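You operate a simulated robot arm through the tools that you are given. There is no shell and no other tool. Be economical: measure what you need, move in short steps, check, and stop when the job is done.

The job below is to be done with a simulated two-armed robot. You get a single attempt, and the scene is never put back.

JOB
Take the grey tag from the top of the dryer cabinet and leave it on top of the white film roll there. Fetch the grip plate labelled "Lot 56" from the top of the dryer table and set it on the top of the tool cabinet. Put the wipe from the top of the roll cabinet on top of the short roll there. Stack the white paper roll from the top of the tool cabinet on top of the green paper roll. Fetch the ink bottle from the top of the line table and set it in the grey low bin. Take the bucket on the top of the low table and put it away on the low shelf of the store rack. Put the tall roll marked "35 m" from the top of the long table on the label station and the tall roll labelled "52 m" on the top of the line table. Open the table drawer. Do these in any order. Set down upright: ink bottle, tall roll.

Only the result counts: the job must be done as asked and must still hold three seconds after the hand-in. Knocking over, shifting, dropping, spilling or breaking anything else fails it.

ROBOT AND FRAMES
Two 7-joint arms with two-finger parallel grippers on one trunk, on a base that drives. Base frame: it is fixed to the floor where the robot stands at the start and does not move with it; the origin is under the middle of the robot, x ahead of it, y to its left, z up; the surface under the hand at the start is at about z = 117. Units: cm, rad, N and s.
The left shoulder is at the start at [7, 13.4, 132.1], the right one opposite. With the tool pointing down near the work surface each hand reaches from about 10 to 64 cm from the robot's upright axis, wherever it stands, measured 20 degrees to its own side. Places, roughly: bucket (19x19x18 cm) [340, 490, 80]; film roll [50, -25, 125]; grip plate [75, 25, 75]; ink bottle [175, 450, 75]; label station (26x23 cm) [76, 250, 92]; low bin (24x20x10 cm) [160, 430, 80]; low shelf of the store rack [480, 1080, 30]; paper roll [75, -125, 125]; short roll [75, -50, 125]; table drawer [740, 880, 60]; tag [75, -25, 125]; tall roll [425, 550, 100]; top of the line table [140, 460, 80]; top of the tool cabinet [70, -110, 120]; wipe (9x6x3 cm) [70, -70, 120]. Payload 1.57 kg a hand.
The TCP of each hand is the grasp point between the finger pads, 3 cm short of the fingertips. In the tool frame z runs along the fingers and y along their closing line. Largest opening 8 cm; finger width 1.7, thickness 1.2; the body of the gripper, 4 by 8.2 cm, starts 8 cm behind the TCP.
Orientation is that of the tool frame in the base frame, as [roll, pitch, yaw] about the fixed x, y, z axes, in that order (R = Rz(yaw) Ry(pitch) Rx(roll)). With the fingers straight down and closing along the base's y, the tool's x points along the base's -x, its y along +y and its z along -z.

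CONTROLS
- The arms move only by the tool drive_tool. It takes "left_moves", "right_moves" or both (then of equal length, played together; a hand with none holds still); each is a list of rows, each a list of 7 numbers: the finger opening in cm, from 0 to 8, then the shift along the tool's x, y, z in cm, then the turn, a rotation vector about the tool's x, y, z in rad. In form: [[gripper, x, y, z, wx, wy, wz], ...]. A call has 1 to 20 rows; each row shifts and turns the commanded pose from where the row before left it, along the tool's axes as they then stand. A row lasts 0.2 s, in which the tool goes at most 5 cm and 0.15 rad; a call with a longer step from one row to the next is refused whole, and so is a gripper value outside its range. Where a pose cannot be reached the arm comes as near as it can. A force on the tool above 40 N (or 10 N above the force at the start of the call, whichever is more), or a blocked arm, ends the call early, and 0.2 s more pass. The fingers move at their own pace (about 15.3 cm/s each) and stop on an object; they squeeze with about 43 N. The grip force told is the motor's: it shows also when the fingers shut on nothing. Time passes only in rows, and 0.2 s behind the last, so rows that do not move let the fingers close. The reply holds the time, the measured pose of the TCP, the force on the tool along the base axes, the opening and the grip force, in the units named above and with some noise, with the torque about the TCP (base axes, N m) and any sound that the robot's microphone picked up.
- Cameras (640 x 400 px; columns grow to the right, rows downward): "scene" is now at [13.48, -1.88, 154.84]; the picture's right is [-0.22, -0.98, 0.00], its down [-0.59, 0.13, -0.80] and it looks along [0.78, -0.17, -0.60] (base axes); focal length 214 px, centre (320, 200). "left" rides on the left gripper at [7.2, 0.7, -12.2] in its tool frame; the picture's right is [-0.09, 1.00, 0.00], its down [-0.84, -0.08, -0.54] and it looks along [-0.54, -0.05, 0.84] (tool axes); focal length 238 px, centre (320, 200). "right" rides on the right gripper at [7.2, -0.7, -12.2] in its tool frame; the picture's right is [0.09, 1.00, 0.00], its down [-0.84, 0.08, -0.54] and it looks along [-0.54, 0.05, 0.84] (tool axes); focal length 238 px, centre (320, 200). There is no depth. A picture from a camera that has moved, and an enlarged one, comes with that camera's place and axes in the base frame and with its lens.
- grab_frame(camera): a new picture of that camera. No time passes.
- slide_trunk(by): slides the trunk up (or, below 0, down) by that many cm; the arms and the scene camera ride with it, the base frame stays. It gives what a move gives, with no picture.
- steer(legs): drives the robot by 1 to 6 legs, each [ahead, left, turn to the left] in cm, cm and rad, along the robot's own axes; the way and the turn of a leg run together, so that a leg with both is an arc; at most 150 cm and 3.142 rad a leg. The arms and the cameras ride along, it lands a little off, and it stops where it bumps. It gives what a move gives.
- pan_tilt(pan, tilt): turns the head with the scene camera to pan (to the left, within 1.501 rad either way) and tilt (down, from -0.506 to 1.204), counted from straight ahead of the robot. It gives what a move gives.
- zoom(camera, box): a new picture of the part [left, top, right, bottom] of that camera's present view, enlarged. No time passes.
- hand_in(): hands the job in; it is judged then, once.

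Work in short steps. Places have to be worked out from the pictures, the camera data and where the tool is seen: move nearer, look again, correct. Check each grasp and each placing, and mend what went wrong. You have 493 turns and 264 pictures in all, those below and enlarged ones among them. Open the grippers and draw the arms clear of the work before you hand the job in, unless the task says otherwise; then end with one line.

The tools are called after "Call:" as name(argument=value, ...) on one line, values as JSON. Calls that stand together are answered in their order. drive_tool: Moves the arms, as the interface text tells. Its arguments: {"type":"object","properties":{"left_moves":{"type":"array","items":{"type":"array","items":{"type":"number"}}},"right_moves":{"type":"array","items":{"type":"array","items":{"type":"number"}}}},"required":[]} The other tools are called the same way: slide_trunk (by) slides the trunk up or down; steer (legs) drives the base; pan_tilt (pan, tilt) turns the head that bears the scene camera; grab_frame (camera) takes a picture; zoom (camera, box) takes an enlarged picture of a part of a camera's view; hand_in () hands the job in.

At the start:

```text
clock: 0.0
left_position: [38.01, 8.76, 145.43]
left_ee_rot: [-3.141, -0.001, 3.14]
left_wrist_force: [-0.9, 0.7, -0.5]
left_moment: [-0.01, -0.01, 0.02]
left_opening: 7.99
left_grasp_force: 0.1
right_position: [40.03, -26.16, 145.51]
right_ee_rot: [-3.141, 0.0, 3.141]
right_wrist_force: [0.0, -0.2, 0.7]
right_moment: [0.0, -0.01, 0.01]
right_opening: 7.99
right_grasp_force: 0.0
trunk travel left (down, up): [-89.5, 4.5]
robot x, y, heading: [0.19, -0.16, -0.001]
head pan, tilt: [-0.22, 0.648]
```

scene: 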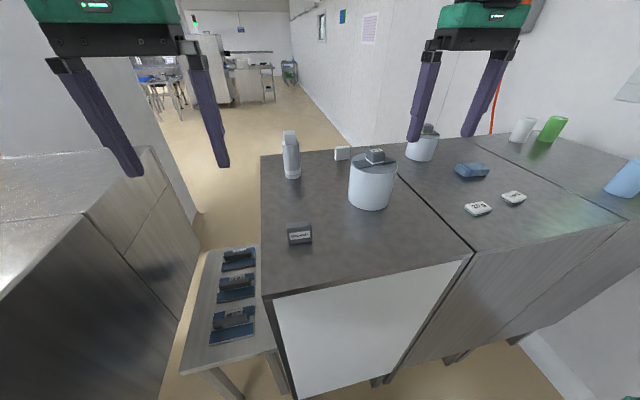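
right: 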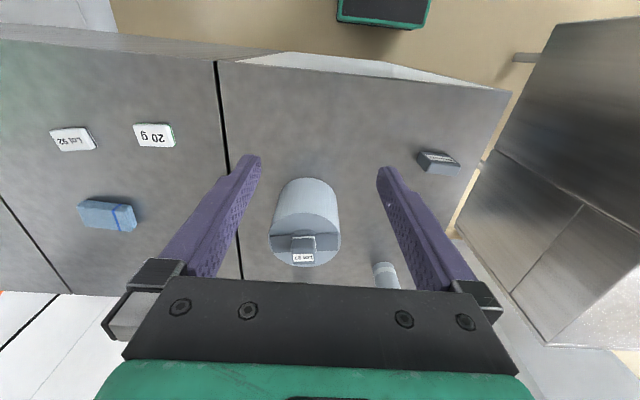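
left: 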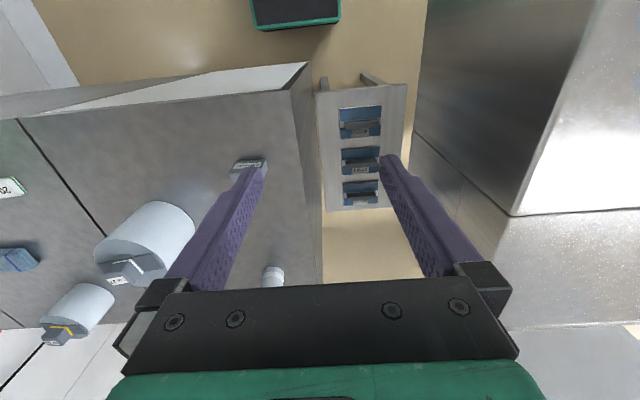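

The pictures show the dryer cabinet with a roll that has a small block on top, and a dark tag near the front. I zoom in to identify the objects.

Call:
zoom(camera="scene", box=[260, 100, 480, 260])

Call:
zoom(camera="scene", box=[170, 230, 330, 350])

Call:
zoom(camera="scene", box=[400, 80, 640, 230])

```text
2.50 times, centred on (370, 180) of scene
camera zoom: at [13.48, -1.88, 154.84], right [-0.22, -0.98, 0.0], down [-0.59, 0.13, -0.8], along [0.78, -0.17, -0.6], focal length 536 px, centre (195, 250)
```

zoom: 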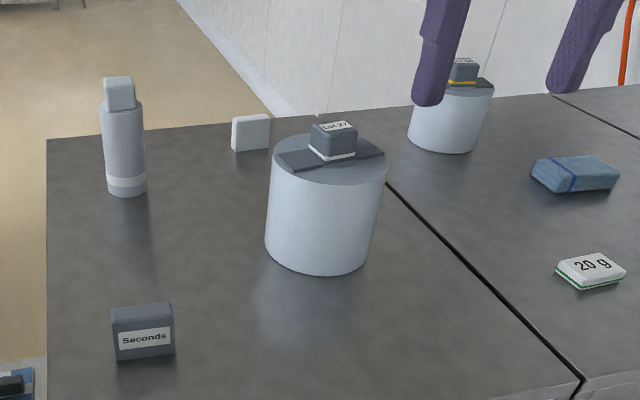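

```text
3.33 times, centred on (250, 290) of scene
camera zoom: at [13.48, -1.88, 154.84], right [-0.22, -0.98, 0.0], down [-0.59, 0.13, -0.8], along [0.78, -0.17, -0.6], focal length 715 px, centre (553, -100)
```

zoom: 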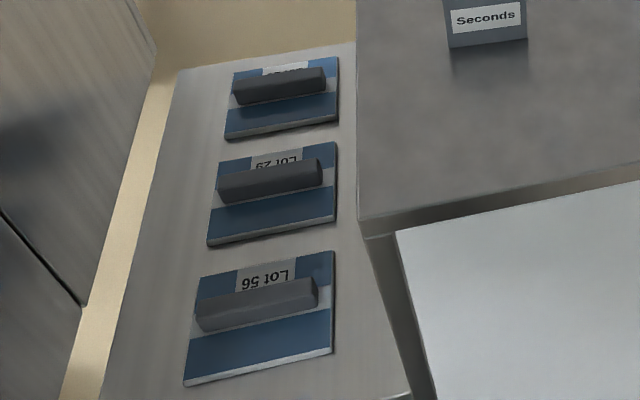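

```text
2.67 times, centred on (520, 155) of scene
camera zoom: at [13.48, -1.88, 154.84], right [-0.22, -0.98, 0.0], down [-0.59, 0.13, -0.8], along [0.78, -0.17, -0.6], focal length 572 px, centre (-213, 320)
```

zoom: 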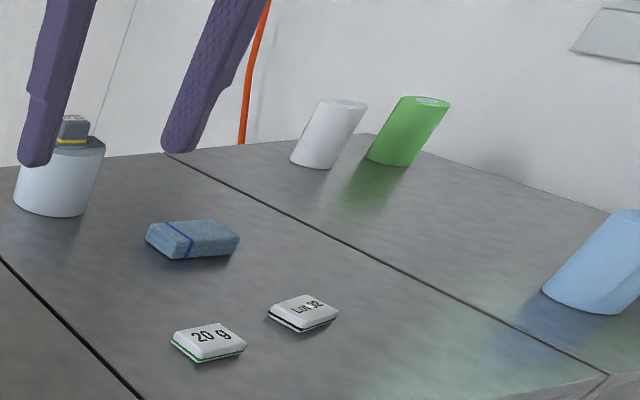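

Need closer views of the film roll top, the white square and other things through the right hand's camera.

Call:
zoom(camera="right", box=[250, 160, 410, 290])

Call:
zoom(camera="scene", box=[320, 120, 440, 200])

Call:
zoom(camera="left", box=[20, 190, 220, 360])

```text
3.08 times, centred on (330, 225) of right
camera zoom: at [32.88, -26.91, 157.67], right [-0.09, 1.0, 0.0], down [0.84, 0.08, 0.54], along [0.54, 0.05, -0.84], focal length 733 px, centre (289, 123)
```

zoom: 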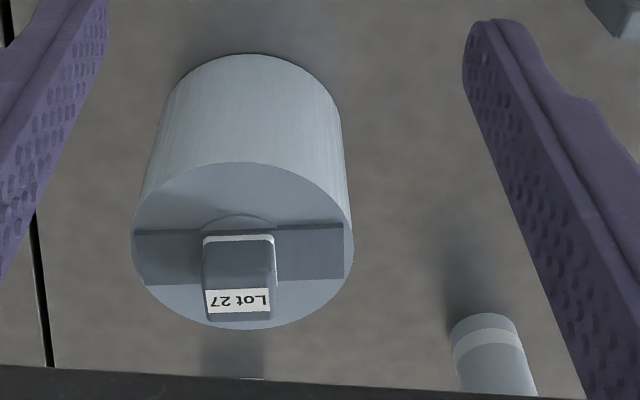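

```text
5.00 times, centred on (380, 160) of scene
camera zoom: at [13.48, -1.88, 154.84], right [-0.22, -0.98, 0.0], down [-0.59, 0.13, -0.8], along [0.78, -0.17, -0.6], focal length 1072 px, centre (20, 400)
```

zoom: 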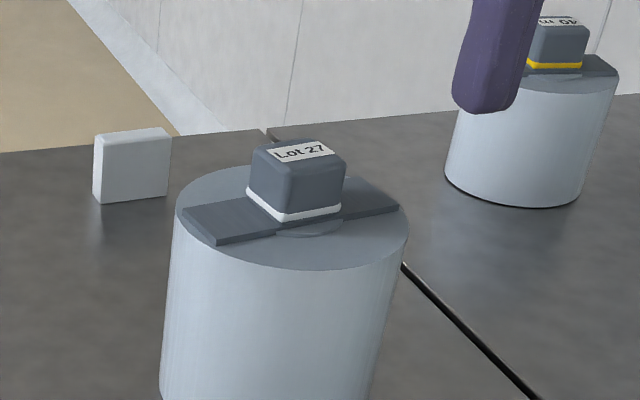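

```text
2.35 times, centred on (120, 275) of left
camera zoom: at [30.8, 9.3, 157.73], right [0.09, 1.0, 0.0], down [0.84, -0.08, 0.54], along [0.54, -0.05, -0.84], focal length 561 px, centre (791, 24)
```

zoom: 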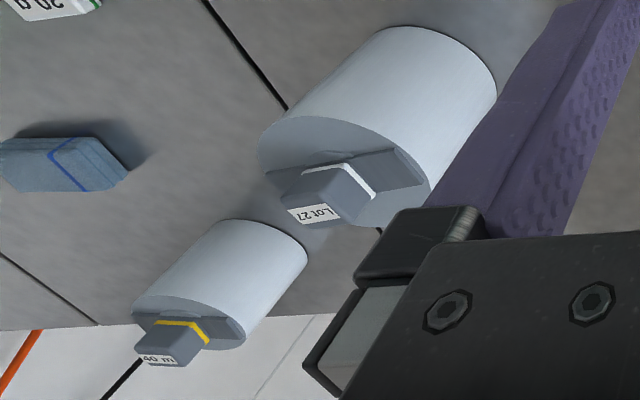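

The roll tops carry fixed knobs on crossbars. The grey tag is either the "Seconds" block or the light square, so I move the right hand forward and up to see both.

Call:
drive_tool(right_moves=[[8, -4, 0, -2, 0, 0, 0], [8, -4, 0, -1, 0, 0, 0], [8, -4, 0, -1, 0, 0, 0], [8, -4, 0, 0, 0, 0, 0]])

Call:
grab_frame(camera="right")

Call:
zoom(camera="left", box=[200, 130, 300, 200])

```text
clock: 1.0
left_position: [38.29, 8.66, 145.42]
left_ee_rot: [3.142, -0.002, 3.141]
left_wrist_force: [-0.5, -0.2, -0.8]
left_moment: [0.01, -0.02, 0.01]
left_opening: 7.99
left_grasp_force: 0.2
right_position: [49.35, -27.21, 140.14]
right_ee_rot: [3.141, 0.002, 3.141]
right_wrist_force: [0.2, -0.2, 0.1]
right_moment: [0.0, 0.0, 0.01]
right_opening: 7.98
right_grasp_force: 0.1
right hand out of reach, approached as far as the arm can: row 1, 2, 3, 4
trunk travel left (down, up): [-89.5, 4.5]
robot x, y, heading: [0.3, -0.05, 0.001]
head pan, tilt: [-0.22, 0.648]
```

```text
254 pictures are left
camera right: at [42.22, -28.0, 152.32], right [-0.09, 1.0, 0.0], down [0.84, 0.08, 0.54], along [0.54, 0.05, -0.84], focal length 238 px, centre (320, 200)
```

right: 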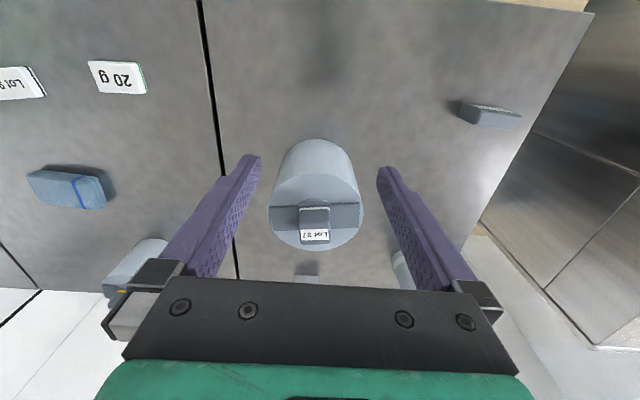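

```text
5.71 times, centred on (250, 165) of left
camera zoom: at [30.96, 9.29, 157.7], right [0.09, 1.0, 0.0], down [0.84, -0.08, 0.54], along [0.54, -0.05, -0.84], focal length 1362 px, centre (720, 400)
```

zoom: 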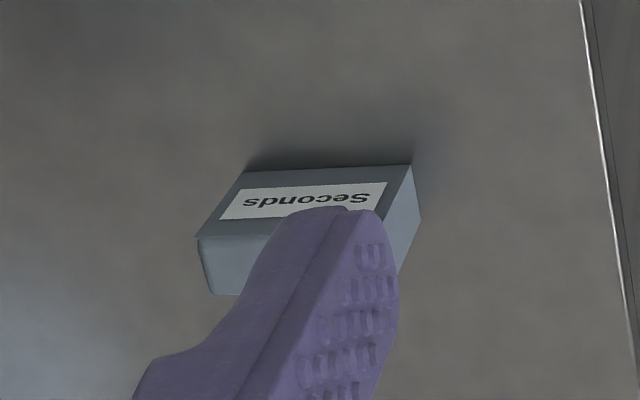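

The right hand is at its reach limit. I raise it back and drive forward a little to look at the light square from nearer.

Call:
drive_tool(right_moves=[[8, 4, 0, -3, 0, 0, 0], [8, 4, 0, -3, 0, 0, 0], [8, 0, 0, 0, 0, 0, 0]])

Call:
steer(legs=[[8, 0, 0]])

Call:
grab_frame(camera="scene")

```text
clock: 1.8
left_position: [38.1, 8.77, 145.42]
left_ee_rot: [-3.141, 0.0, 3.141]
left_wrist_force: [0.5, 0.1, 0.6]
left_moment: [-0.02, 0.0, -0.02]
left_opening: 7.99
left_grasp_force: 0.1
right_position: [40.8, -27.38, 145.68]
right_ee_rot: [3.14, 0.0, 3.141]
right_wrist_force: [0.3, 0.4, 0.0]
right_moment: [-0.03, 0.03, -0.02]
right_opening: 8.0
right_grasp_force: 0.1
right hand out of reach, approached as far as the arm can: row 2
trunk travel left (down, up): [-89.5, 4.5]
robot x, y, heading: [0.03, -0.1, 0.002]
head pan, tilt: [-0.22, 0.648]
```

```text
clock: 2.9
left_position: [44.63, 8.82, 145.96]
left_ee_rot: [3.141, 0.01, -3.141]
left_wrist_force: [-1.3, 0.4, 0.6]
left_moment: [0.01, -0.11, 0.02]
left_opening: 8.01
left_grasp_force: 0.1
right_position: [47.26, -27.22, 146.26]
right_ee_rot: [-3.141, 0.014, 3.141]
right_wrist_force: [-1.3, -0.2, -0.1]
right_moment: [0.0, -0.11, 0.0]
right_opening: 8.01
right_grasp_force: 0.1
trunk travel left (down, up): [-89.5, 4.5]
robot x, y, heading: [8.14, -0.05, -0.002]
head pan, tilt: [-0.22, 0.648]
```

```text
252 pictures are left
camera scene: at [20.05, -1.87, 154.98], right [-0.22, -0.98, 0.0], down [-0.58, 0.13, -0.8], along [0.78, -0.17, -0.6], focal length 214 px, centre (320, 200)
```

scene: 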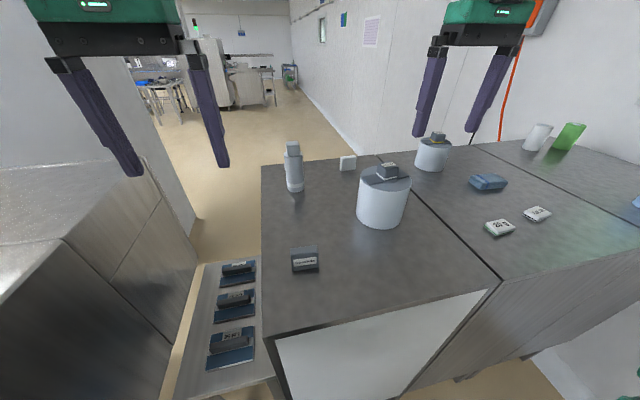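

Zoom on the light square and the roll knob from here.

Call:
zoom(camera="scene", box=[280, 140, 360, 190])

Call:
zoom(camera="scene", box=[275, 230, 355, 280])

```text
8.00 times, centred on (320, 165) of scene
camera zoom: at [20.05, -1.87, 154.98], right [-0.22, -0.98, 0.0], down [-0.58, 0.13, -0.8], along [0.78, -0.17, -0.6], focal length 1716 px, centre (320, 480)
```

zoom: 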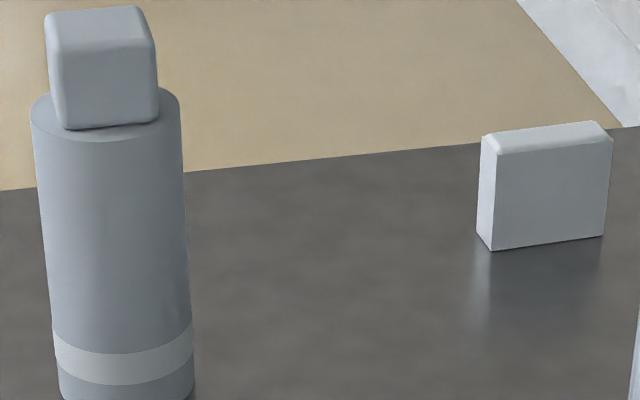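

```text
8.00 times, centred on (315, 255) of scene
camera zoom: at [20.05, -1.87, 154.98], right [-0.22, -0.98, 0.0], down [-0.58, 0.13, -0.8], along [0.78, -0.17, -0.6], focal length 1716 px, centre (360, -240)
```

zoom: 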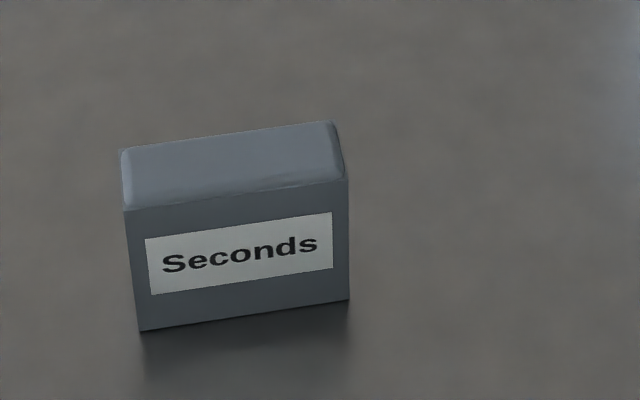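

The dark block labelled "Seconds" is the grey tag (the other is white); I judge it at [48, -4.6], z 117–121.7. I move the left hand aside and bring the right hand over the tag.

Call:
drive_tool(left_moves=[[8, 0, 4, 0, 0, 0, 0], [8, 0, 4, 0, 0, 0, 0], [8, 0, 2, 0, 0, 0, 0], [8, 0, 0, 0, 0, 0, 0], [8, 0, 0, 0, 0, 0, 0], [8, 0, 0, 0, 0, 0, 0], [8, 0, 0, 0, 0, 0, 0]], right_moves=[[8, 0, 4, 0, 0, 0, 0], [8, 0, 4, 0, 0, 0, 0], [8, 0, 4, 0, 0, 0, 0], [8, 0, 4, 0, 0, 0, 0], [8, 0, 4, 0, 0, 0, 0], [8, -0.8, 2.6, 2, 0, 0, 0], [8, 0, 0, 3, 0, 0, 0]])

Call:
grab_frame(camera="right")

Call:
grab_frame(camera="left")

```text
clock: 4.5
left_position: [45.91, 18.59, 145.37]
left_ee_rot: [3.141, -0.001, 3.14]
left_wrist_force: [-0.6, -0.5, 0.8]
left_moment: [0.04, -0.02, 0.0]
left_opening: 8.01
left_grasp_force: 0.2
right_position: [46.38, -9.28, 136.77]
right_ee_rot: [3.141, 0.005, 3.141]
right_wrist_force: [-0.4, 0.6, -0.9]
right_moment: [0.04, 0.03, 0.02]
right_opening: 8.04
right_grasp_force: 0.0
right hand out of reach, approached as far as the arm can: row 2, 3, 4, 5, 6
trunk travel left (down, up): [-89.5, 4.5]
robot x, y, heading: [7.98, 0.22, 0.0]
head pan, tilt: [-0.22, 0.648]
```

```text
249 pictures are left
camera right: at [39.28, -10.13, 148.93], right [-0.09, 1.0, 0.0], down [0.83, 0.08, 0.54], along [0.54, 0.05, -0.84], focal length 238 px, centre (320, 200)
```

right: 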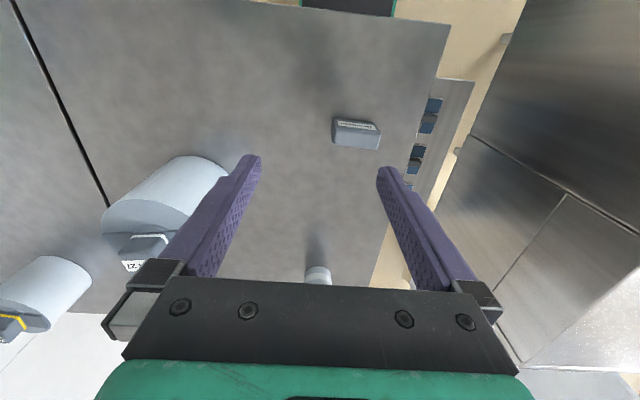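

```text
248 pictures are left
camera left: at [38.8, 19.21, 157.71], right [0.09, 1.0, 0.0], down [0.84, -0.08, 0.54], along [0.54, -0.05, -0.84], focal length 238 px, centre (320, 200)
```

left: 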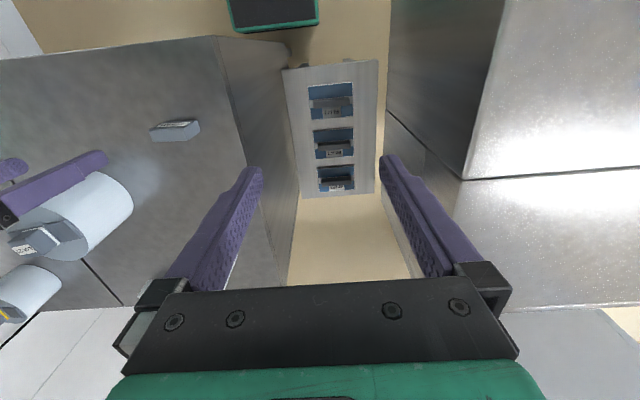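

The tag is confirmed at about [47.9, -4.8]. Reach is poor when the hand is high, so I raise the trunk and then move lower toward the tag.

Call:
slide_trunk(by=4)

Call:
drive_tool(right_moves=[[8, 0, 0, 4, 0, 0, 0], [8, 0, 0, 4, 0, 0, 0], [8, 0, 0, 4, 0, 0, 0], [8, -1, 3, 0, 0, 0, 0], [8, 0, 1.5, 0, 0, 0, 0], [8, 0, 0, 0, 0, 0, 0]])

Call:
grab_frame(camera="right")

```text
clock: 5.3
left_position: [45.95, 18.66, 149.37]
left_ee_rot: [-3.141, 0.0, 3.14]
left_wrist_force: [0.6, -0.1, 0.2]
left_moment: [0.0, -0.01, 0.0]
left_opening: 8.0
left_grasp_force: 0.1
right_position: [46.27, -9.3, 140.81]
right_ee_rot: [3.141, 0.004, 3.14]
right_wrist_force: [-0.6, 0.5, 0.3]
right_moment: [-0.05, -0.03, 0.0]
right_opening: 8.02
right_grasp_force: 0.2
trunk travel left (down, up): [-93.5, 0.5]
robot x, y, heading: [8.08, 0.17, 0.005]
head pan, tilt: [-0.22, 0.648]
```

```text
clock: 6.7
left_position: [45.7, 18.45, 149.54]
left_ee_rot: [3.141, 0.001, 3.141]
left_wrist_force: [0.4, -1.1, -0.4]
left_moment: [0.01, 0.03, 0.03]
left_opening: 8.0
left_grasp_force: 0.2
right_position: [47.4, -4.95, 128.89]
right_ee_rot: [3.139, 0.005, 3.141]
right_wrist_force: [-1.2, -0.3, -0.2]
right_moment: [0.0, -0.03, -0.01]
right_opening: 8.02
right_grasp_force: 0.1
trunk travel left (down, up): [-93.5, 0.5]
robot x, y, heading: [8.18, 0.01, -0.003]
head pan, tilt: [-0.22, 0.648]
```

```text
247 pictures are left
camera right: at [40.24, -5.73, 141.01], right [-0.09, 1.0, 0.0], down [0.83, 0.08, 0.55], along [0.54, 0.05, -0.84], focal length 238 px, centre (320, 200)
```

right: 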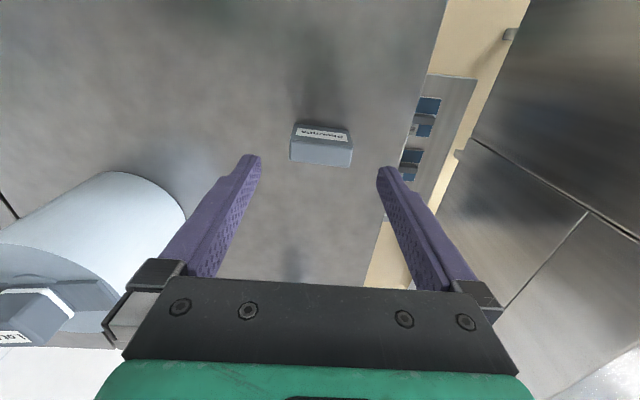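

Aligned with the tag; I descend 7.9 cm and close.

Call:
drive_tool(right_moves=[[8, -0.4, 0, 3, 0, 0, 0], [8, 0, 0, 3, 0, 0, 0], [8, 0, 0, 1.9, 0, 0, 0], [8, 0, 0, 0, 0, 0, 0], [4, 0, 0, 0, 0, 0, 0], [4, 0, 0, 0, 0, 0, 0], [4, 0, 0, 0, 0, 0, 0]])

Call:
grab_frame(camera="right")

```text
clock: 8.3
left_position: [45.9, 18.68, 149.46]
left_ee_rot: [3.141, 0.001, 3.141]
left_wrist_force: [0.7, 1.0, -1.0]
left_moment: [0.01, 0.02, 0.0]
left_opening: 8.0
left_grasp_force: 0.1
right_position: [47.86, -4.96, 120.89]
right_ee_rot: [3.14, 0.005, -3.141]
right_wrist_force: [-0.4, -0.3, -0.1]
right_moment: [0.02, -0.01, 0.01]
right_opening: 5.35
right_grasp_force: 42.6
trunk travel left (down, up): [-93.5, 0.5]
robot x, y, heading: [7.87, 0.09, 0.001]
head pan, tilt: [-0.22, 0.648]
```

```text
246 pictures are left
camera right: at [40.63, -5.78, 133.06], right [-0.09, 1.0, 0.0], down [0.83, 0.08, 0.55], along [0.54, 0.05, -0.84], focal length 238 px, centre (320, 200)
```

right: 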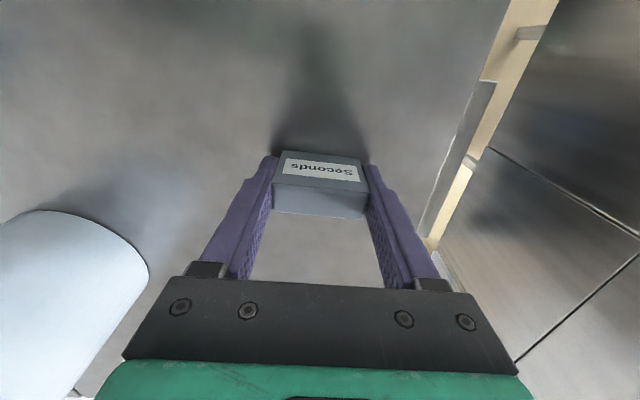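

The tag is held (5.35 cm). Lift to z≈139 and move toward the roll side, then look at the knob again.

Call:
drive_tool(right_moves=[[4, 0, 0, -4.5, 0, 0, 0], [4, 0, 0, -4.5, 0, 0, 0], [4, 0, 0, -4.5, 0, 0, 0], [4, 0, 0, -4.5, 0, 0, 0], [4, 0, -4, 0, 0, 0, 0], [4, 0, -4, 0, 0, 0, 0], [4, 0, -4, 0, 0, 0, 0], [4, 0, -4, 0, 0, 0, 0], [4, 0, -4, 0, 0, 0, 0], [4, 0, -2, 0, 0, 0, 0], [4, 0, 0, 0, 0, 0, 0]])

Call:
grab_frame(camera="right")

Call:
zoom(camera="scene", box=[330, 120, 450, 240])

```text
clock: 10.7
left_position: [45.86, 18.81, 149.42]
left_ee_rot: [-3.139, 0.0, 3.141]
left_wrist_force: [-0.9, 0.0, 0.1]
left_moment: [-0.05, -0.03, 0.04]
left_opening: 8.01
left_grasp_force: 0.1
right_position: [47.51, -28.02, 134.55]
right_ee_rot: [3.14, 0.005, -3.141]
right_wrist_force: [0.5, -0.1, -0.7]
right_moment: [-0.03, 0.01, 0.0]
right_opening: 5.33
right_grasp_force: 43.4
right hand out of reach, approached as far as the arm can: row 3, 4
trunk travel left (down, up): [-93.5, 0.5]
robot x, y, heading: [8.08, -0.09, -0.001]
head pan, tilt: [-0.22, 0.648]
```

```text
245 pictures are left
camera right: at [40.31, -28.73, 146.71], right [-0.09, 1.0, 0.0], down [0.83, 0.08, 0.55], along [0.54, 0.05, -0.84], focal length 238 px, centre (320, 200)
```

right: 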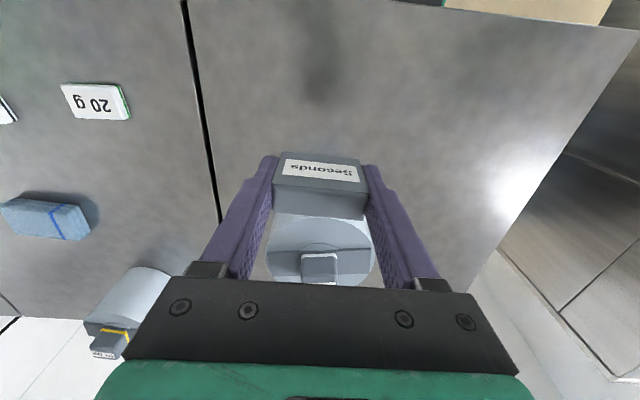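

```text
3.33 times, centred on (390, 180) of scene
camera zoom: at [21.52, -1.76, 158.84], right [-0.22, -0.98, 0.0], down [-0.59, 0.13, -0.8], along [0.78, -0.17, -0.6], focal length 715 px, centre (87, 267)
```

zoom: 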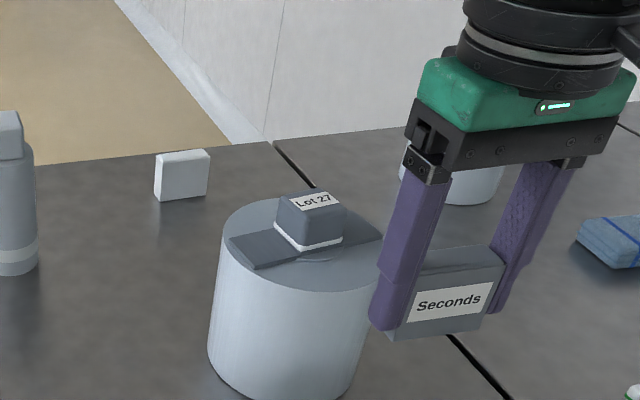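

Knob centre I judge at [61, -27.2], top z ≈131.5; tag bottom is 3.9 below the TCP. I lift further and then drive forward a bit.

Call:
drive_tool(right_moves=[[4, 0, 0.8, -3, 0, 0, 0], [4, 0, 0, -3, 0, 0, 0], [4, 0, 0, 0, 0, 0, 0]])

Call:
steer(legs=[[8, 0, 0]])

Call:
grab_frame(camera="scene")

```text
clock: 11.5
left_position: [45.91, 18.64, 149.46]
left_ee_rot: [3.141, 0.0, 3.14]
left_wrist_force: [0.7, 0.4, 0.0]
left_moment: [0.02, 0.02, 0.01]
left_opening: 8.01
left_grasp_force: 0.0
right_position: [47.29, -27.04, 140.64]
right_ee_rot: [-3.141, 0.004, 3.141]
right_wrist_force: [0.2, -0.7, -0.3]
right_moment: [-0.01, 0.01, 0.03]
right_opening: 5.34
right_grasp_force: 43.1
trunk travel left (down, up): [-93.5, 0.5]
robot x, y, heading: [7.94, -0.16, -0.002]
head pan, tilt: [-0.22, 0.648]
```

```text
clock: 12.6
left_position: [52.44, 18.83, 149.82]
left_ee_rot: [-3.14, 0.011, 3.14]
left_wrist_force: [-0.6, -0.9, 0.3]
left_moment: [0.01, -0.1, 0.0]
left_opening: 7.99
left_grasp_force: 0.1
right_position: [53.81, -27.01, 141.09]
right_ee_rot: [-3.141, 0.013, 3.14]
right_wrist_force: [0.2, 0.0, -0.9]
right_moment: [0.01, -0.1, 0.03]
right_opening: 5.34
right_grasp_force: 42.8
trunk travel left (down, up): [-93.5, 0.5]
robot x, y, heading: [15.86, 0.33, -0.0]
head pan, tilt: [-0.22, 0.648]
```

```text
243 pictures are left
camera scene: at [27.97, -1.86, 158.98], right [-0.22, -0.98, 0.0], down [-0.58, 0.13, -0.8], along [0.78, -0.17, -0.6], focal length 214 px, centre (320, 200)
```

scene: 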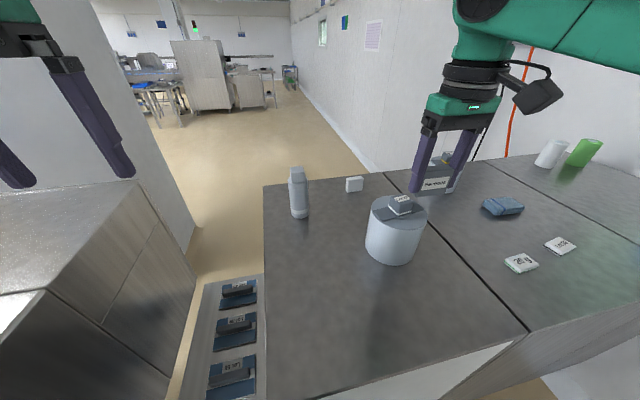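

Forward drive fine. I move the tag over the knob (x≈61) staying high, and look.

Call:
drive_tool(right_moves=[[4, 0, 0, 0, 0, 0, 0], [4, -3, 0, 0, 0, 0, 0], [4, -2.7, 0, 0, 0, 0, 0], [4, 0, 0, 0, 0, 0, 0], [4, 0, 0, 0, 0, 0, 0]])

Call:
zoom(camera="scene", box=[340, 100, 480, 280])

Call:
grab_frame(camera="right")

Call:
grab_frame(camera="left")

```text
clock: 13.8
left_position: [53.58, 18.55, 149.62]
left_ee_rot: [3.141, 0.003, 3.139]
left_wrist_force: [-0.3, -0.2, 0.2]
left_moment: [0.0, -0.03, 0.02]
left_opening: 7.99
left_grasp_force: 0.1
right_position: [60.59, -27.14, 140.84]
right_ee_rot: [-3.141, 0.007, -3.141]
right_wrist_force: [0.2, -0.1, 0.8]
right_moment: [-0.01, 0.0, 0.0]
right_opening: 5.33
right_grasp_force: 43.0
trunk travel left (down, up): [-93.5, 0.5]
robot x, y, heading: [16.0, -0.56, 0.003]
head pan, tilt: [-0.22, 0.648]
```

```text
2.22 times, centred on (410, 190) of scene
camera zoom: at [29.17, -1.95, 158.87], right [-0.22, -0.98, 0.0], down [-0.59, 0.13, -0.8], along [0.78, -0.17, -0.6], focal length 477 px, centre (120, 222)
```

zoom: 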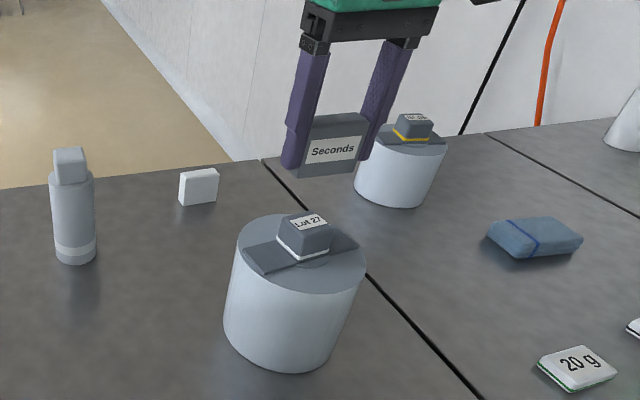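

```text
241 pictures are left
camera right: at [53.43, -27.88, 152.92], right [-0.09, 1.0, 0.0], down [0.83, 0.08, 0.55], along [0.55, 0.05, -0.84], focal length 238 px, centre (320, 200)
```

right: 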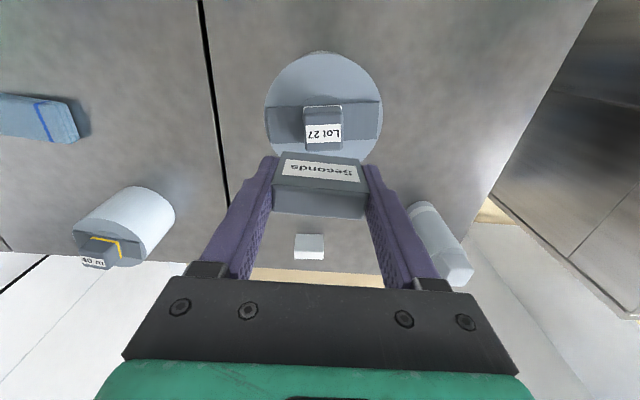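

```text
240 pictures are left
camera left: at [46.36, 19.2, 161.82], right [0.09, 1.0, 0.0], down [0.83, -0.08, 0.54], along [0.54, -0.05, -0.84], focal length 238 px, centre (320, 200)
```

left: 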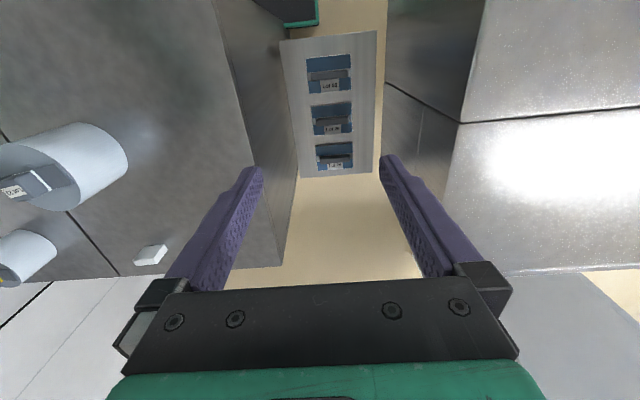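

Zooming on the knob for a precise centre.

Call:
zoom(camera="right", box=[270, 80, 370, 170])

Call:
zoom(camera="scene", box=[375, 180, 435, 220])

```text
4.44 times, centred on (320, 125) of right
camera zoom: at [53.43, -27.88, 152.92], right [-0.09, 1.0, 0.0], down [0.83, 0.08, 0.55], along [0.55, 0.05, -0.84], focal length 1059 px, centre (320, 533)
```

zoom: 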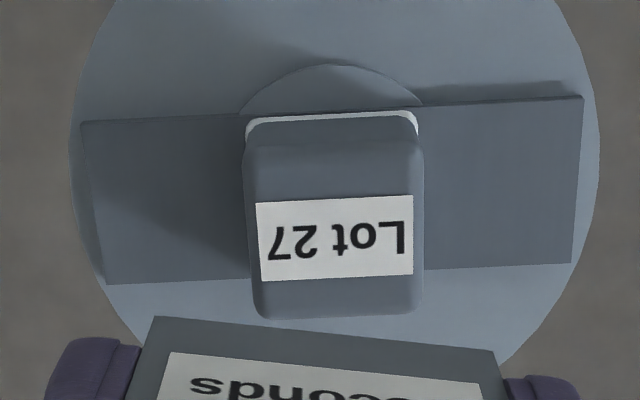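

```text
10.00 times, centred on (405, 200) of scene
camera zoom: at [29.17, -1.95, 158.87], right [-0.22, -0.98, 0.0], down [-0.59, 0.13, -0.8], along [0.78, -0.17, -0.6], focal length 2145 px, centre (-530, 200)
```

zoom: 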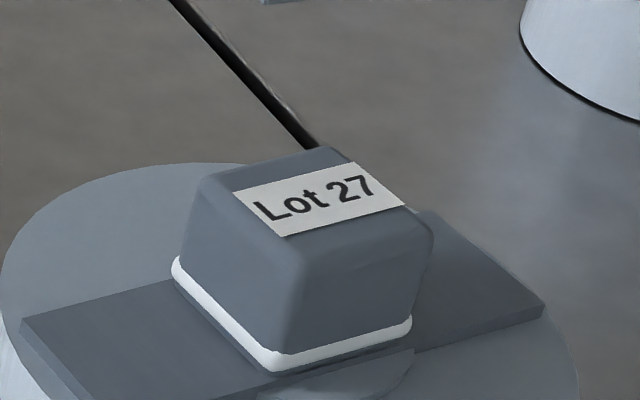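

Knob centre [60.3, -27.0], top ≈131.9, so contact is expected at TCP z≈135.8. I descend to 136.4 first.

Call:
drive_tool(right_moves=[[4, 0.25, 0.1, 2.5, 0, 0, 0], [4, 0, 0, 1.9, 0, 0, 0], [4, 0, 0, 0, 0, 0, 0], [4, 0, 0, 0, 0, 0, 0]])

Call:
zoom(camera="scene", box=[365, 140, 455, 220])

```text
clock: 14.8
left_position: [53.82, 18.79, 149.54]
left_ee_rot: [-3.139, 0.0, 3.139]
left_wrist_force: [-0.1, -0.4, 0.1]
left_moment: [-0.01, -0.01, 0.02]
left_opening: 8.0
left_grasp_force: 0.0
right_position: [60.72, -26.97, 136.41]
right_ee_rot: [3.141, 0.003, -3.142]
right_wrist_force: [-0.6, -0.1, -0.4]
right_moment: [0.01, 0.04, 0.01]
right_opening: 5.35
right_grasp_force: 43.2
trunk travel left (down, up): [-93.5, 0.5]
robot x, y, heading: [15.79, 0.14, -0.001]
head pan, tilt: [-0.22, 0.648]
```

```text
5.00 times, centred on (410, 180) of scene
camera zoom: at [29.49, -1.83, 158.84], right [-0.22, -0.98, 0.0], down [-0.59, 0.13, -0.8], along [0.78, -0.17, -0.6], focal length 1072 px, centre (-130, 300)
```

zoom: 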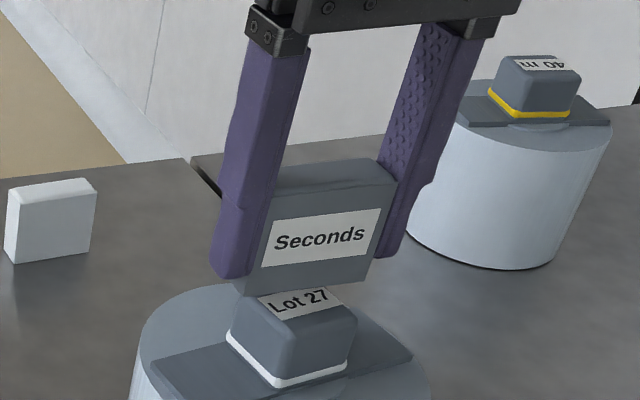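

Shift 0.35 back in x and descend in small steps until contact.

Call:
drive_tool(right_moves=[[4, 0.35, 0, 0.2, 0, 0, 0], [4, 0, 0, 0.2, 0, 0, 0], [4, 0, 0, 0.15, 0, 0, 0], [4, 0, 0, 0, 0, 0, 0]])

Call:
zoom(camera="scene", box=[375, 160, 435, 210])

```text
clock: 15.8
left_position: [53.85, 18.52, 149.45]
left_ee_rot: [-3.14, 0.002, 3.139]
left_wrist_force: [0.1, 0.0, 0.0]
left_moment: [0.0, -0.01, 0.01]
left_opening: 8.0
left_grasp_force: 0.0
right_position: [60.24, -26.95, 135.91]
right_ee_rot: [3.14, 0.005, -3.14]
right_wrist_force: [-0.3, 0.3, -1.4]
right_moment: [-0.01, -0.02, 0.01]
right_opening: 5.32
right_grasp_force: 43.2
trunk travel left (down, up): [-93.5, 0.5]
robot x, y, heading: [15.97, 0.01, 0.001]
head pan, tilt: [-0.22, 0.648]
```

```text
8.00 times, centred on (405, 185) of scene
camera zoom: at [29.44, -1.9, 158.84], right [-0.22, -0.98, 0.0], down [-0.59, 0.13, -0.8], along [0.78, -0.17, -0.6], focal length 1716 px, centre (-360, 320)
```

zoom: 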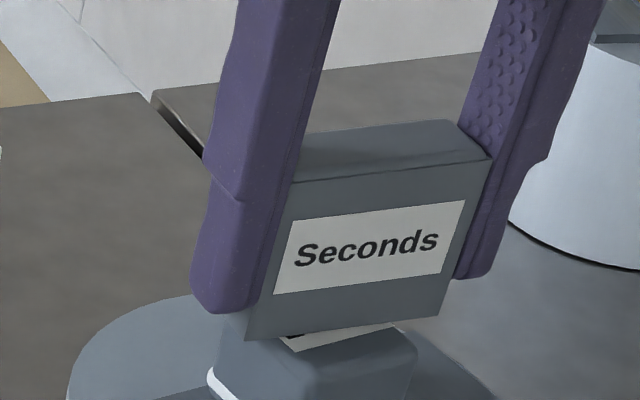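

Still about half a centimetre to a centimetre of gap by the picture; continue down gently.

Call:
drive_tool(right_moves=[[4, 0, 0, 0.2, 0, 0, 0], [4, 0, 0, 0.2, 0, 0, 0], [4, 0, 0, 0, 0, 0, 0]])

Call:
zoom(camera="scene", box=[375, 160, 435, 210])

```text
clock: 16.6
left_position: [53.58, 18.66, 149.62]
left_ee_rot: [-3.141, 0.004, 3.141]
left_wrist_force: [-0.5, -0.1, 0.3]
left_moment: [-0.01, -0.01, -0.01]
left_opening: 8.0
left_grasp_force: 0.0
right_position: [60.25, -26.96, 135.72]
right_ee_rot: [-3.141, 0.013, 3.139]
right_wrist_force: [6.4, -7.7, 30.1]
right_moment: [-0.27, -0.21, 0.02]
right_opening: 5.34
right_grasp_force: 43.3
trunk travel left (down, up): [-93.5, 0.5]
robot x, y, heading: [15.55, -0.4, 0.004]
head pan, tilt: [-0.22, 0.648]
```

```text
8.00 times, centred on (405, 185) of scene
camera zoom: at [29.24, -1.9, 158.9], right [-0.22, -0.98, 0.0], down [-0.59, 0.13, -0.8], along [0.78, -0.17, -0.6], focal length 1716 px, centre (-360, 320)
```

zoom: 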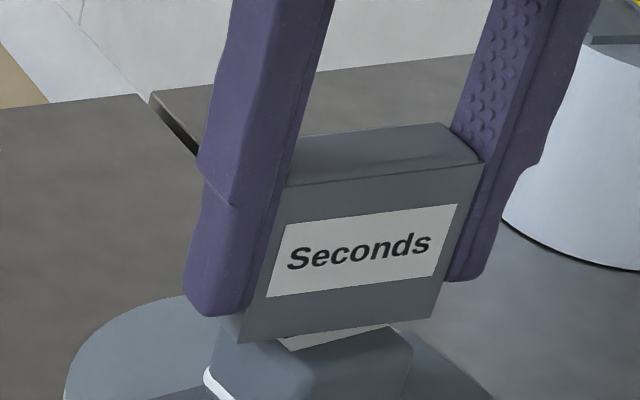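

Contact (30 N). I relieve slightly, then open the fingers.

Call:
drive_tool(right_moves=[[4, 0, 0, -0.2, 0, 0, 0], [4, 0, 0, 0, 0, 0, 0], [6, 0, 0, 0, 0, 0, 0], [6.5, 0, 0, 0, 0, 0, 0]])

Call:
zoom(camera="scene", box=[365, 150, 445, 210])

```text
clock: 17.6
left_position: [53.66, 18.77, 149.55]
left_ee_rot: [-3.14, 0.001, 3.138]
left_wrist_force: [-0.7, 1.4, -0.8]
left_moment: [-0.06, -0.02, 0.01]
left_opening: 8.02
left_grasp_force: 0.1
right_position: [60.27, -26.9, 135.46]
right_ee_rot: [-3.141, 0.003, -3.142]
right_wrist_force: [-0.1, 0.3, -0.1]
right_moment: [0.0, 0.0, 0.02]
right_opening: 6.52
right_grasp_force: 0.1
trunk travel left (down, up): [-93.5, 0.5]
robot x, y, heading: [16.11, -0.3, 0.003]
head pan, tilt: [-0.22, 0.648]
```

```text
6.67 times, centred on (405, 180) of scene
camera zoom: at [29.38, -1.86, 158.84], right [-0.22, -0.98, 0.0], down [-0.59, 0.13, -0.8], along [0.78, -0.17, -0.6], focal length 1430 px, centre (-247, 333)
```

zoom: 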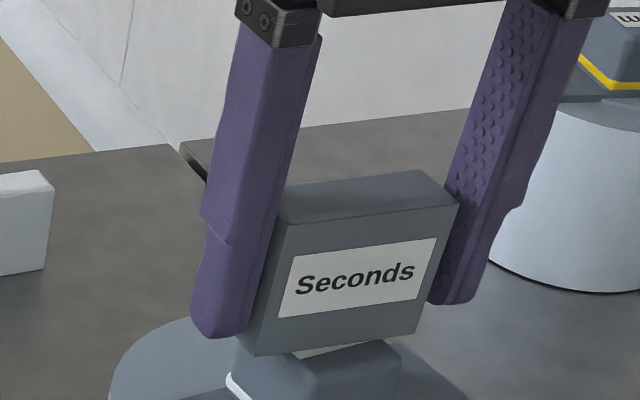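

The tag stands freely on the knob. Open fully and lift straight up 9 cm, then check.

Call:
drive_tool(right_moves=[[7.8, 0, 0, 0, 0, 0, 0], [7.8, 0, 0, -1.5, 0, 0, 0], [7.8, 0, 0, -3, 0, 0, 0], [7.8, 0, 0, -3, 0, 0, 0], [7.8, 3, 0, -1, 0, 0, 0], [7.8, 4, 0, 0, 0, 0, 0], [7.8, 4, 0, 0, 0, 0, 0]])

Call:
grab_frame(camera="scene")

Call:
grab_frame(camera="right")

```text
clock: 19.1
left_position: [53.58, 18.67, 149.53]
left_ee_rot: [3.141, 0.003, 3.14]
left_wrist_force: [-0.4, -0.5, 0.1]
left_moment: [0.06, -0.02, 0.01]
left_opening: 8.01
left_grasp_force: 0.1
right_position: [48.64, -27.02, 144.25]
right_ee_rot: [3.14, 0.005, 3.14]
right_wrist_force: [0.6, -0.2, -0.6]
right_moment: [0.03, -0.02, 0.03]
right_opening: 7.8
right_grasp_force: 0.2
trunk travel left (down, up): [-93.5, 0.5]
robot x, y, heading: [15.84, 0.23, 0.002]
head pan, tilt: [-0.22, 0.648]
```

```text
233 pictures are left
camera scene: at [29.13, -1.93, 158.87], right [-0.22, -0.98, 0.0], down [-0.59, 0.13, -0.8], along [0.78, -0.17, -0.6], focal length 214 px, centre (320, 200)
```

scene: 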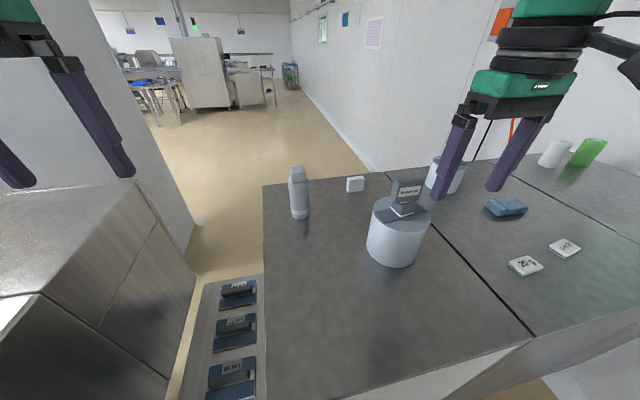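

```text
232 pictures are left
camera right: at [41.47, -27.81, 156.29], right [-0.09, 1.0, 0.0], down [0.83, 0.08, 0.55], along [0.54, 0.05, -0.84], focal length 238 px, centre (320, 200)
```

right: 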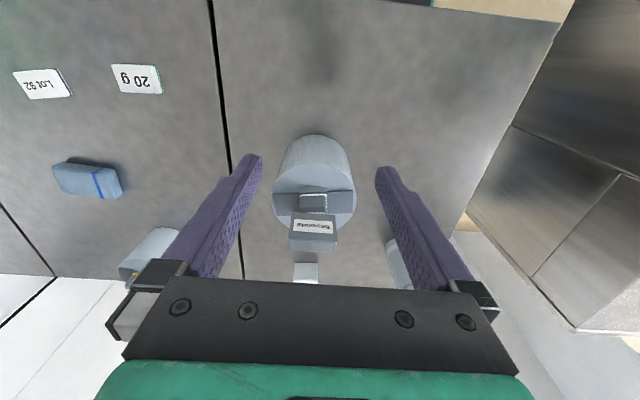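

The tag stands on the film roll. Next the wipe: I drive 42 cm to the right and look at the short roll and wipe.

Call:
steer(legs=[[0, -42, 0]])

Call:
drive_tool(right_moves=[[8, 0, 0, 0, 0, 0, 0]])

Call:
grab_frame(camera="scene")

Call:
grab_frame(camera="right")

Call:
pan_tilt(pan=0, tilt=1.2)

Call:
grab_frame(camera="scene")

```text
clock: 21.8
left_position: [53.72, -23.7, 149.58]
left_ee_rot: [-3.138, 0.002, 3.14]
left_wrist_force: [-0.5, 0.1, -0.4]
left_moment: [-0.01, 0.0, 0.01]
left_opening: 8.03
left_grasp_force: 0.0
right_position: [48.97, -69.33, 144.15]
right_ee_rot: [-3.141, 0.007, 3.141]
right_wrist_force: [0.0, 0.0, 0.2]
right_moment: [0.0, -0.01, -0.03]
right_opening: 7.8
right_grasp_force: 0.0
trunk travel left (down, up): [-93.5, 0.5]
robot x, y, heading: [16.23, -42.42, -0.001]
head pan, tilt: [-0.22, 0.648]
```

```text
clock: 22.2
left_position: [53.75, -24.09, 149.48]
left_ee_rot: [-3.141, 0.001, 3.14]
left_wrist_force: [0.7, -0.1, 0.8]
left_moment: [-0.01, 0.01, 0.01]
left_opening: 8.01
left_grasp_force: 0.0
right_position: [49.03, -69.82, 144.09]
right_ee_rot: [3.14, 0.003, 3.141]
right_wrist_force: [0.3, -0.1, 0.0]
right_moment: [-0.02, 0.01, 0.01]
right_opening: 8.0
right_grasp_force: 0.1
trunk travel left (down, up): [-93.5, 0.5]
robot x, y, heading: [15.95, -42.82, 0.001]
head pan, tilt: [-0.22, 0.648]
```

```text
231 pictures are left
camera scene: at [29.45, -44.63, 158.84], right [-0.22, -0.98, 0.0], down [-0.59, 0.13, -0.8], along [0.78, -0.17, -0.6], focal length 214 px, centre (320, 200)
```

scene: 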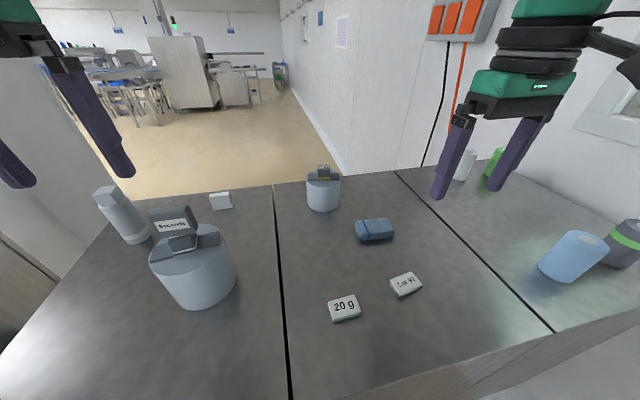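

```text
230 pictures are left
camera right: at [41.83, -70.51, 156.23], right [-0.09, 1.0, 0.0], down [0.83, 0.08, 0.55], along [0.54, 0.05, -0.84], focal length 238 px, centre (320, 200)
```

right: 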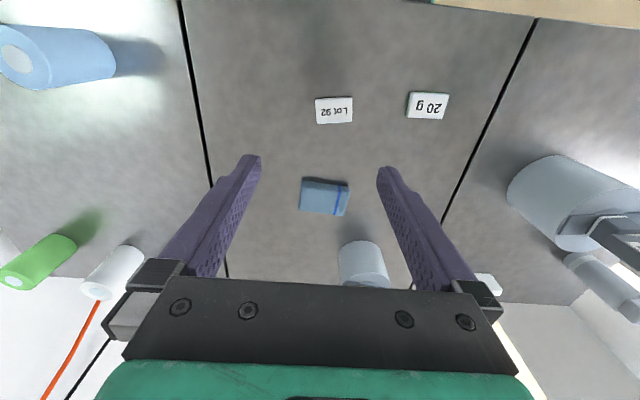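

```text
clock: 23.1
left_position: [53.85, -23.9, 149.58]
left_ee_rot: [-3.138, 0.002, 3.139]
left_wrist_force: [-0.1, 0.5, 0.2]
left_moment: [-0.01, -0.01, 0.03]
left_opening: 8.01
left_grasp_force: 0.0
right_position: [48.98, -69.6, 144.1]
right_ee_rot: [3.141, 0.005, -3.141]
right_wrist_force: [0.5, -0.3, 0.0]
right_moment: [0.01, -0.02, 0.0]
right_opening: 7.98
right_grasp_force: 0.2
trunk travel left (down, up): [-93.5, 0.5]
robot x, y, heading: [15.68, -42.5, 0.0]
head pan, tilt: [0.0, 1.201]
```

```text
229 pictures are left
camera scene: at [26.56, -42.58, 154.81], right [0.0, -1.0, 0.0], down [-0.93, 0.0, -0.36], along [0.36, 0.0, -0.93], focal length 214 px, centre (320, 200)
```

scene: 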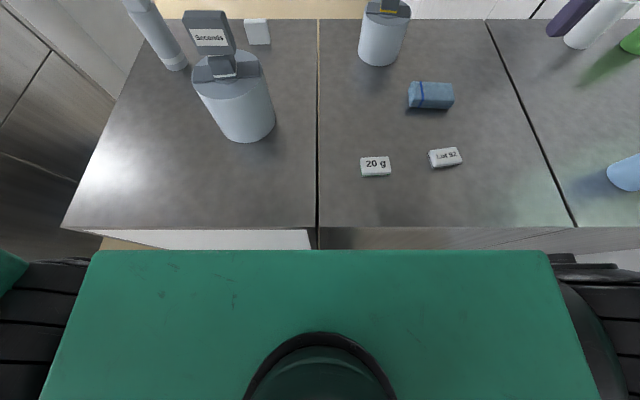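

The counter front is at x≈36 and the torso front ≈29, so I can go about 4 cm further. Wipe is at about [65, -66.4], long side along y, so I'll yaw the right hand 90° to close along x.

Call:
steer(legs=[[4, 0, 0]])

Call:
drive_tool(right_moves=[[8, 0, 0, 0, 0, 0, -0.143], [8, 0, 0, 0, 0, 0, -0.143], [8, 0, 0, 0, 0, 0, -0.143], [8, 0, 0, 0, 0, 0, -0.143], [8, 0, 0, 0, 0, 0, -0.143], [8, 0, 0, 0, 0, 0, -0.143], [8, 0, 0, 0, 0, 0, -0.143], [8, 0, 0, 0, 0, 0, -0.143], [8, 0, 0, 0, 0, 0, -0.143], [8, 0, 0, 0, 0, 0, -0.143], [8, 0, 0, 0, 0, 0, -0.141], [8, 0, 0, 0, 0, 0, 0]])

Call:
pan_tilt(pan=-0.3, tilt=0.8)

Call:
grab_frame(camera="scene")

```text
clock: 23.9
left_position: [53.84, -24.08, 149.49]
left_ee_rot: [-3.14, -0.002, 3.14]
left_wrist_force: [-0.2, 0.2, 0.5]
left_moment: [0.0, -0.01, 0.02]
left_opening: 7.99
left_grasp_force: 0.0
right_position: [49.0, -69.53, 144.21]
right_ee_rot: [3.141, 0.003, -3.14]
right_wrist_force: [0.1, 0.7, -0.3]
right_moment: [-0.01, -0.05, 0.0]
right_opening: 8.0
right_grasp_force: 0.0
trunk travel left (down, up): [-93.5, 0.5]
robot x, y, heading: [15.91, -42.51, 0.002]
head pan, tilt: [0.0, 1.201]
stopped in leg 1: the robot was blocked; the commanded pose is now the measured one
```

```text
clock: 26.5
left_position: [53.86, -23.99, 149.52]
left_ee_rot: [-3.139, -0.001, 3.14]
left_wrist_force: [0.5, 0.0, -0.9]
left_moment: [0.0, -0.02, -0.03]
left_opening: 8.0
left_grasp_force: 0.1
right_position: [49.03, -69.69, 144.06]
right_ee_rot: [-3.138, 0.001, -1.569]
right_wrist_force: [0.5, -0.4, 0.7]
right_moment: [-0.02, 0.05, 0.03]
right_opening: 8.0
right_grasp_force: 0.0
trunk travel left (down, up): [-93.5, 0.5]
robot x, y, heading: [16.02, -42.94, 0.001]
head pan, tilt: [0.0, 1.201]
```

```text
clock: 27.4
left_position: [53.9, -23.95, 149.51]
left_ee_rot: [-3.14, 0.001, 3.139]
left_wrist_force: [0.8, -0.1, 0.8]
left_moment: [0.01, -0.01, -0.01]
left_opening: 7.98
left_grasp_force: 0.1
right_position: [49.14, -69.73, 143.98]
right_ee_rot: [-3.137, 0.001, -1.57]
right_wrist_force: [-0.1, -0.3, 0.2]
right_moment: [0.01, -0.01, -0.01]
right_opening: 8.03
right_grasp_force: 0.2
trunk travel left (down, up): [-93.5, 0.5]
robot x, y, heading: [15.98, -42.41, 0.001]
head pan, tilt: [-0.3, 0.799]
```

```text
228 pictures are left
camera scene: at [28.67, -45.01, 157.57], right [-0.3, -0.96, 0.0], down [-0.69, 0.21, -0.7], along [0.67, -0.21, -0.72], focal length 214 px, centre (320, 200)
```

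scene: 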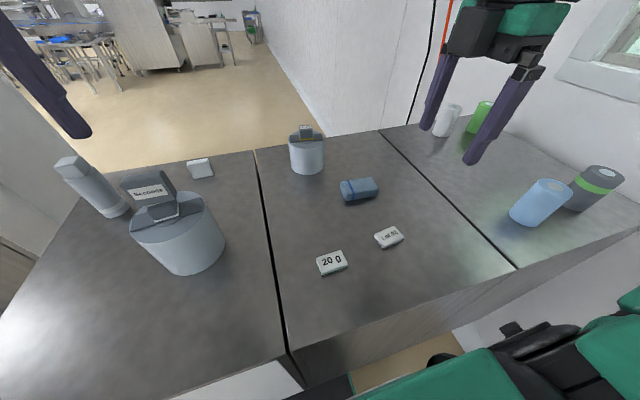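

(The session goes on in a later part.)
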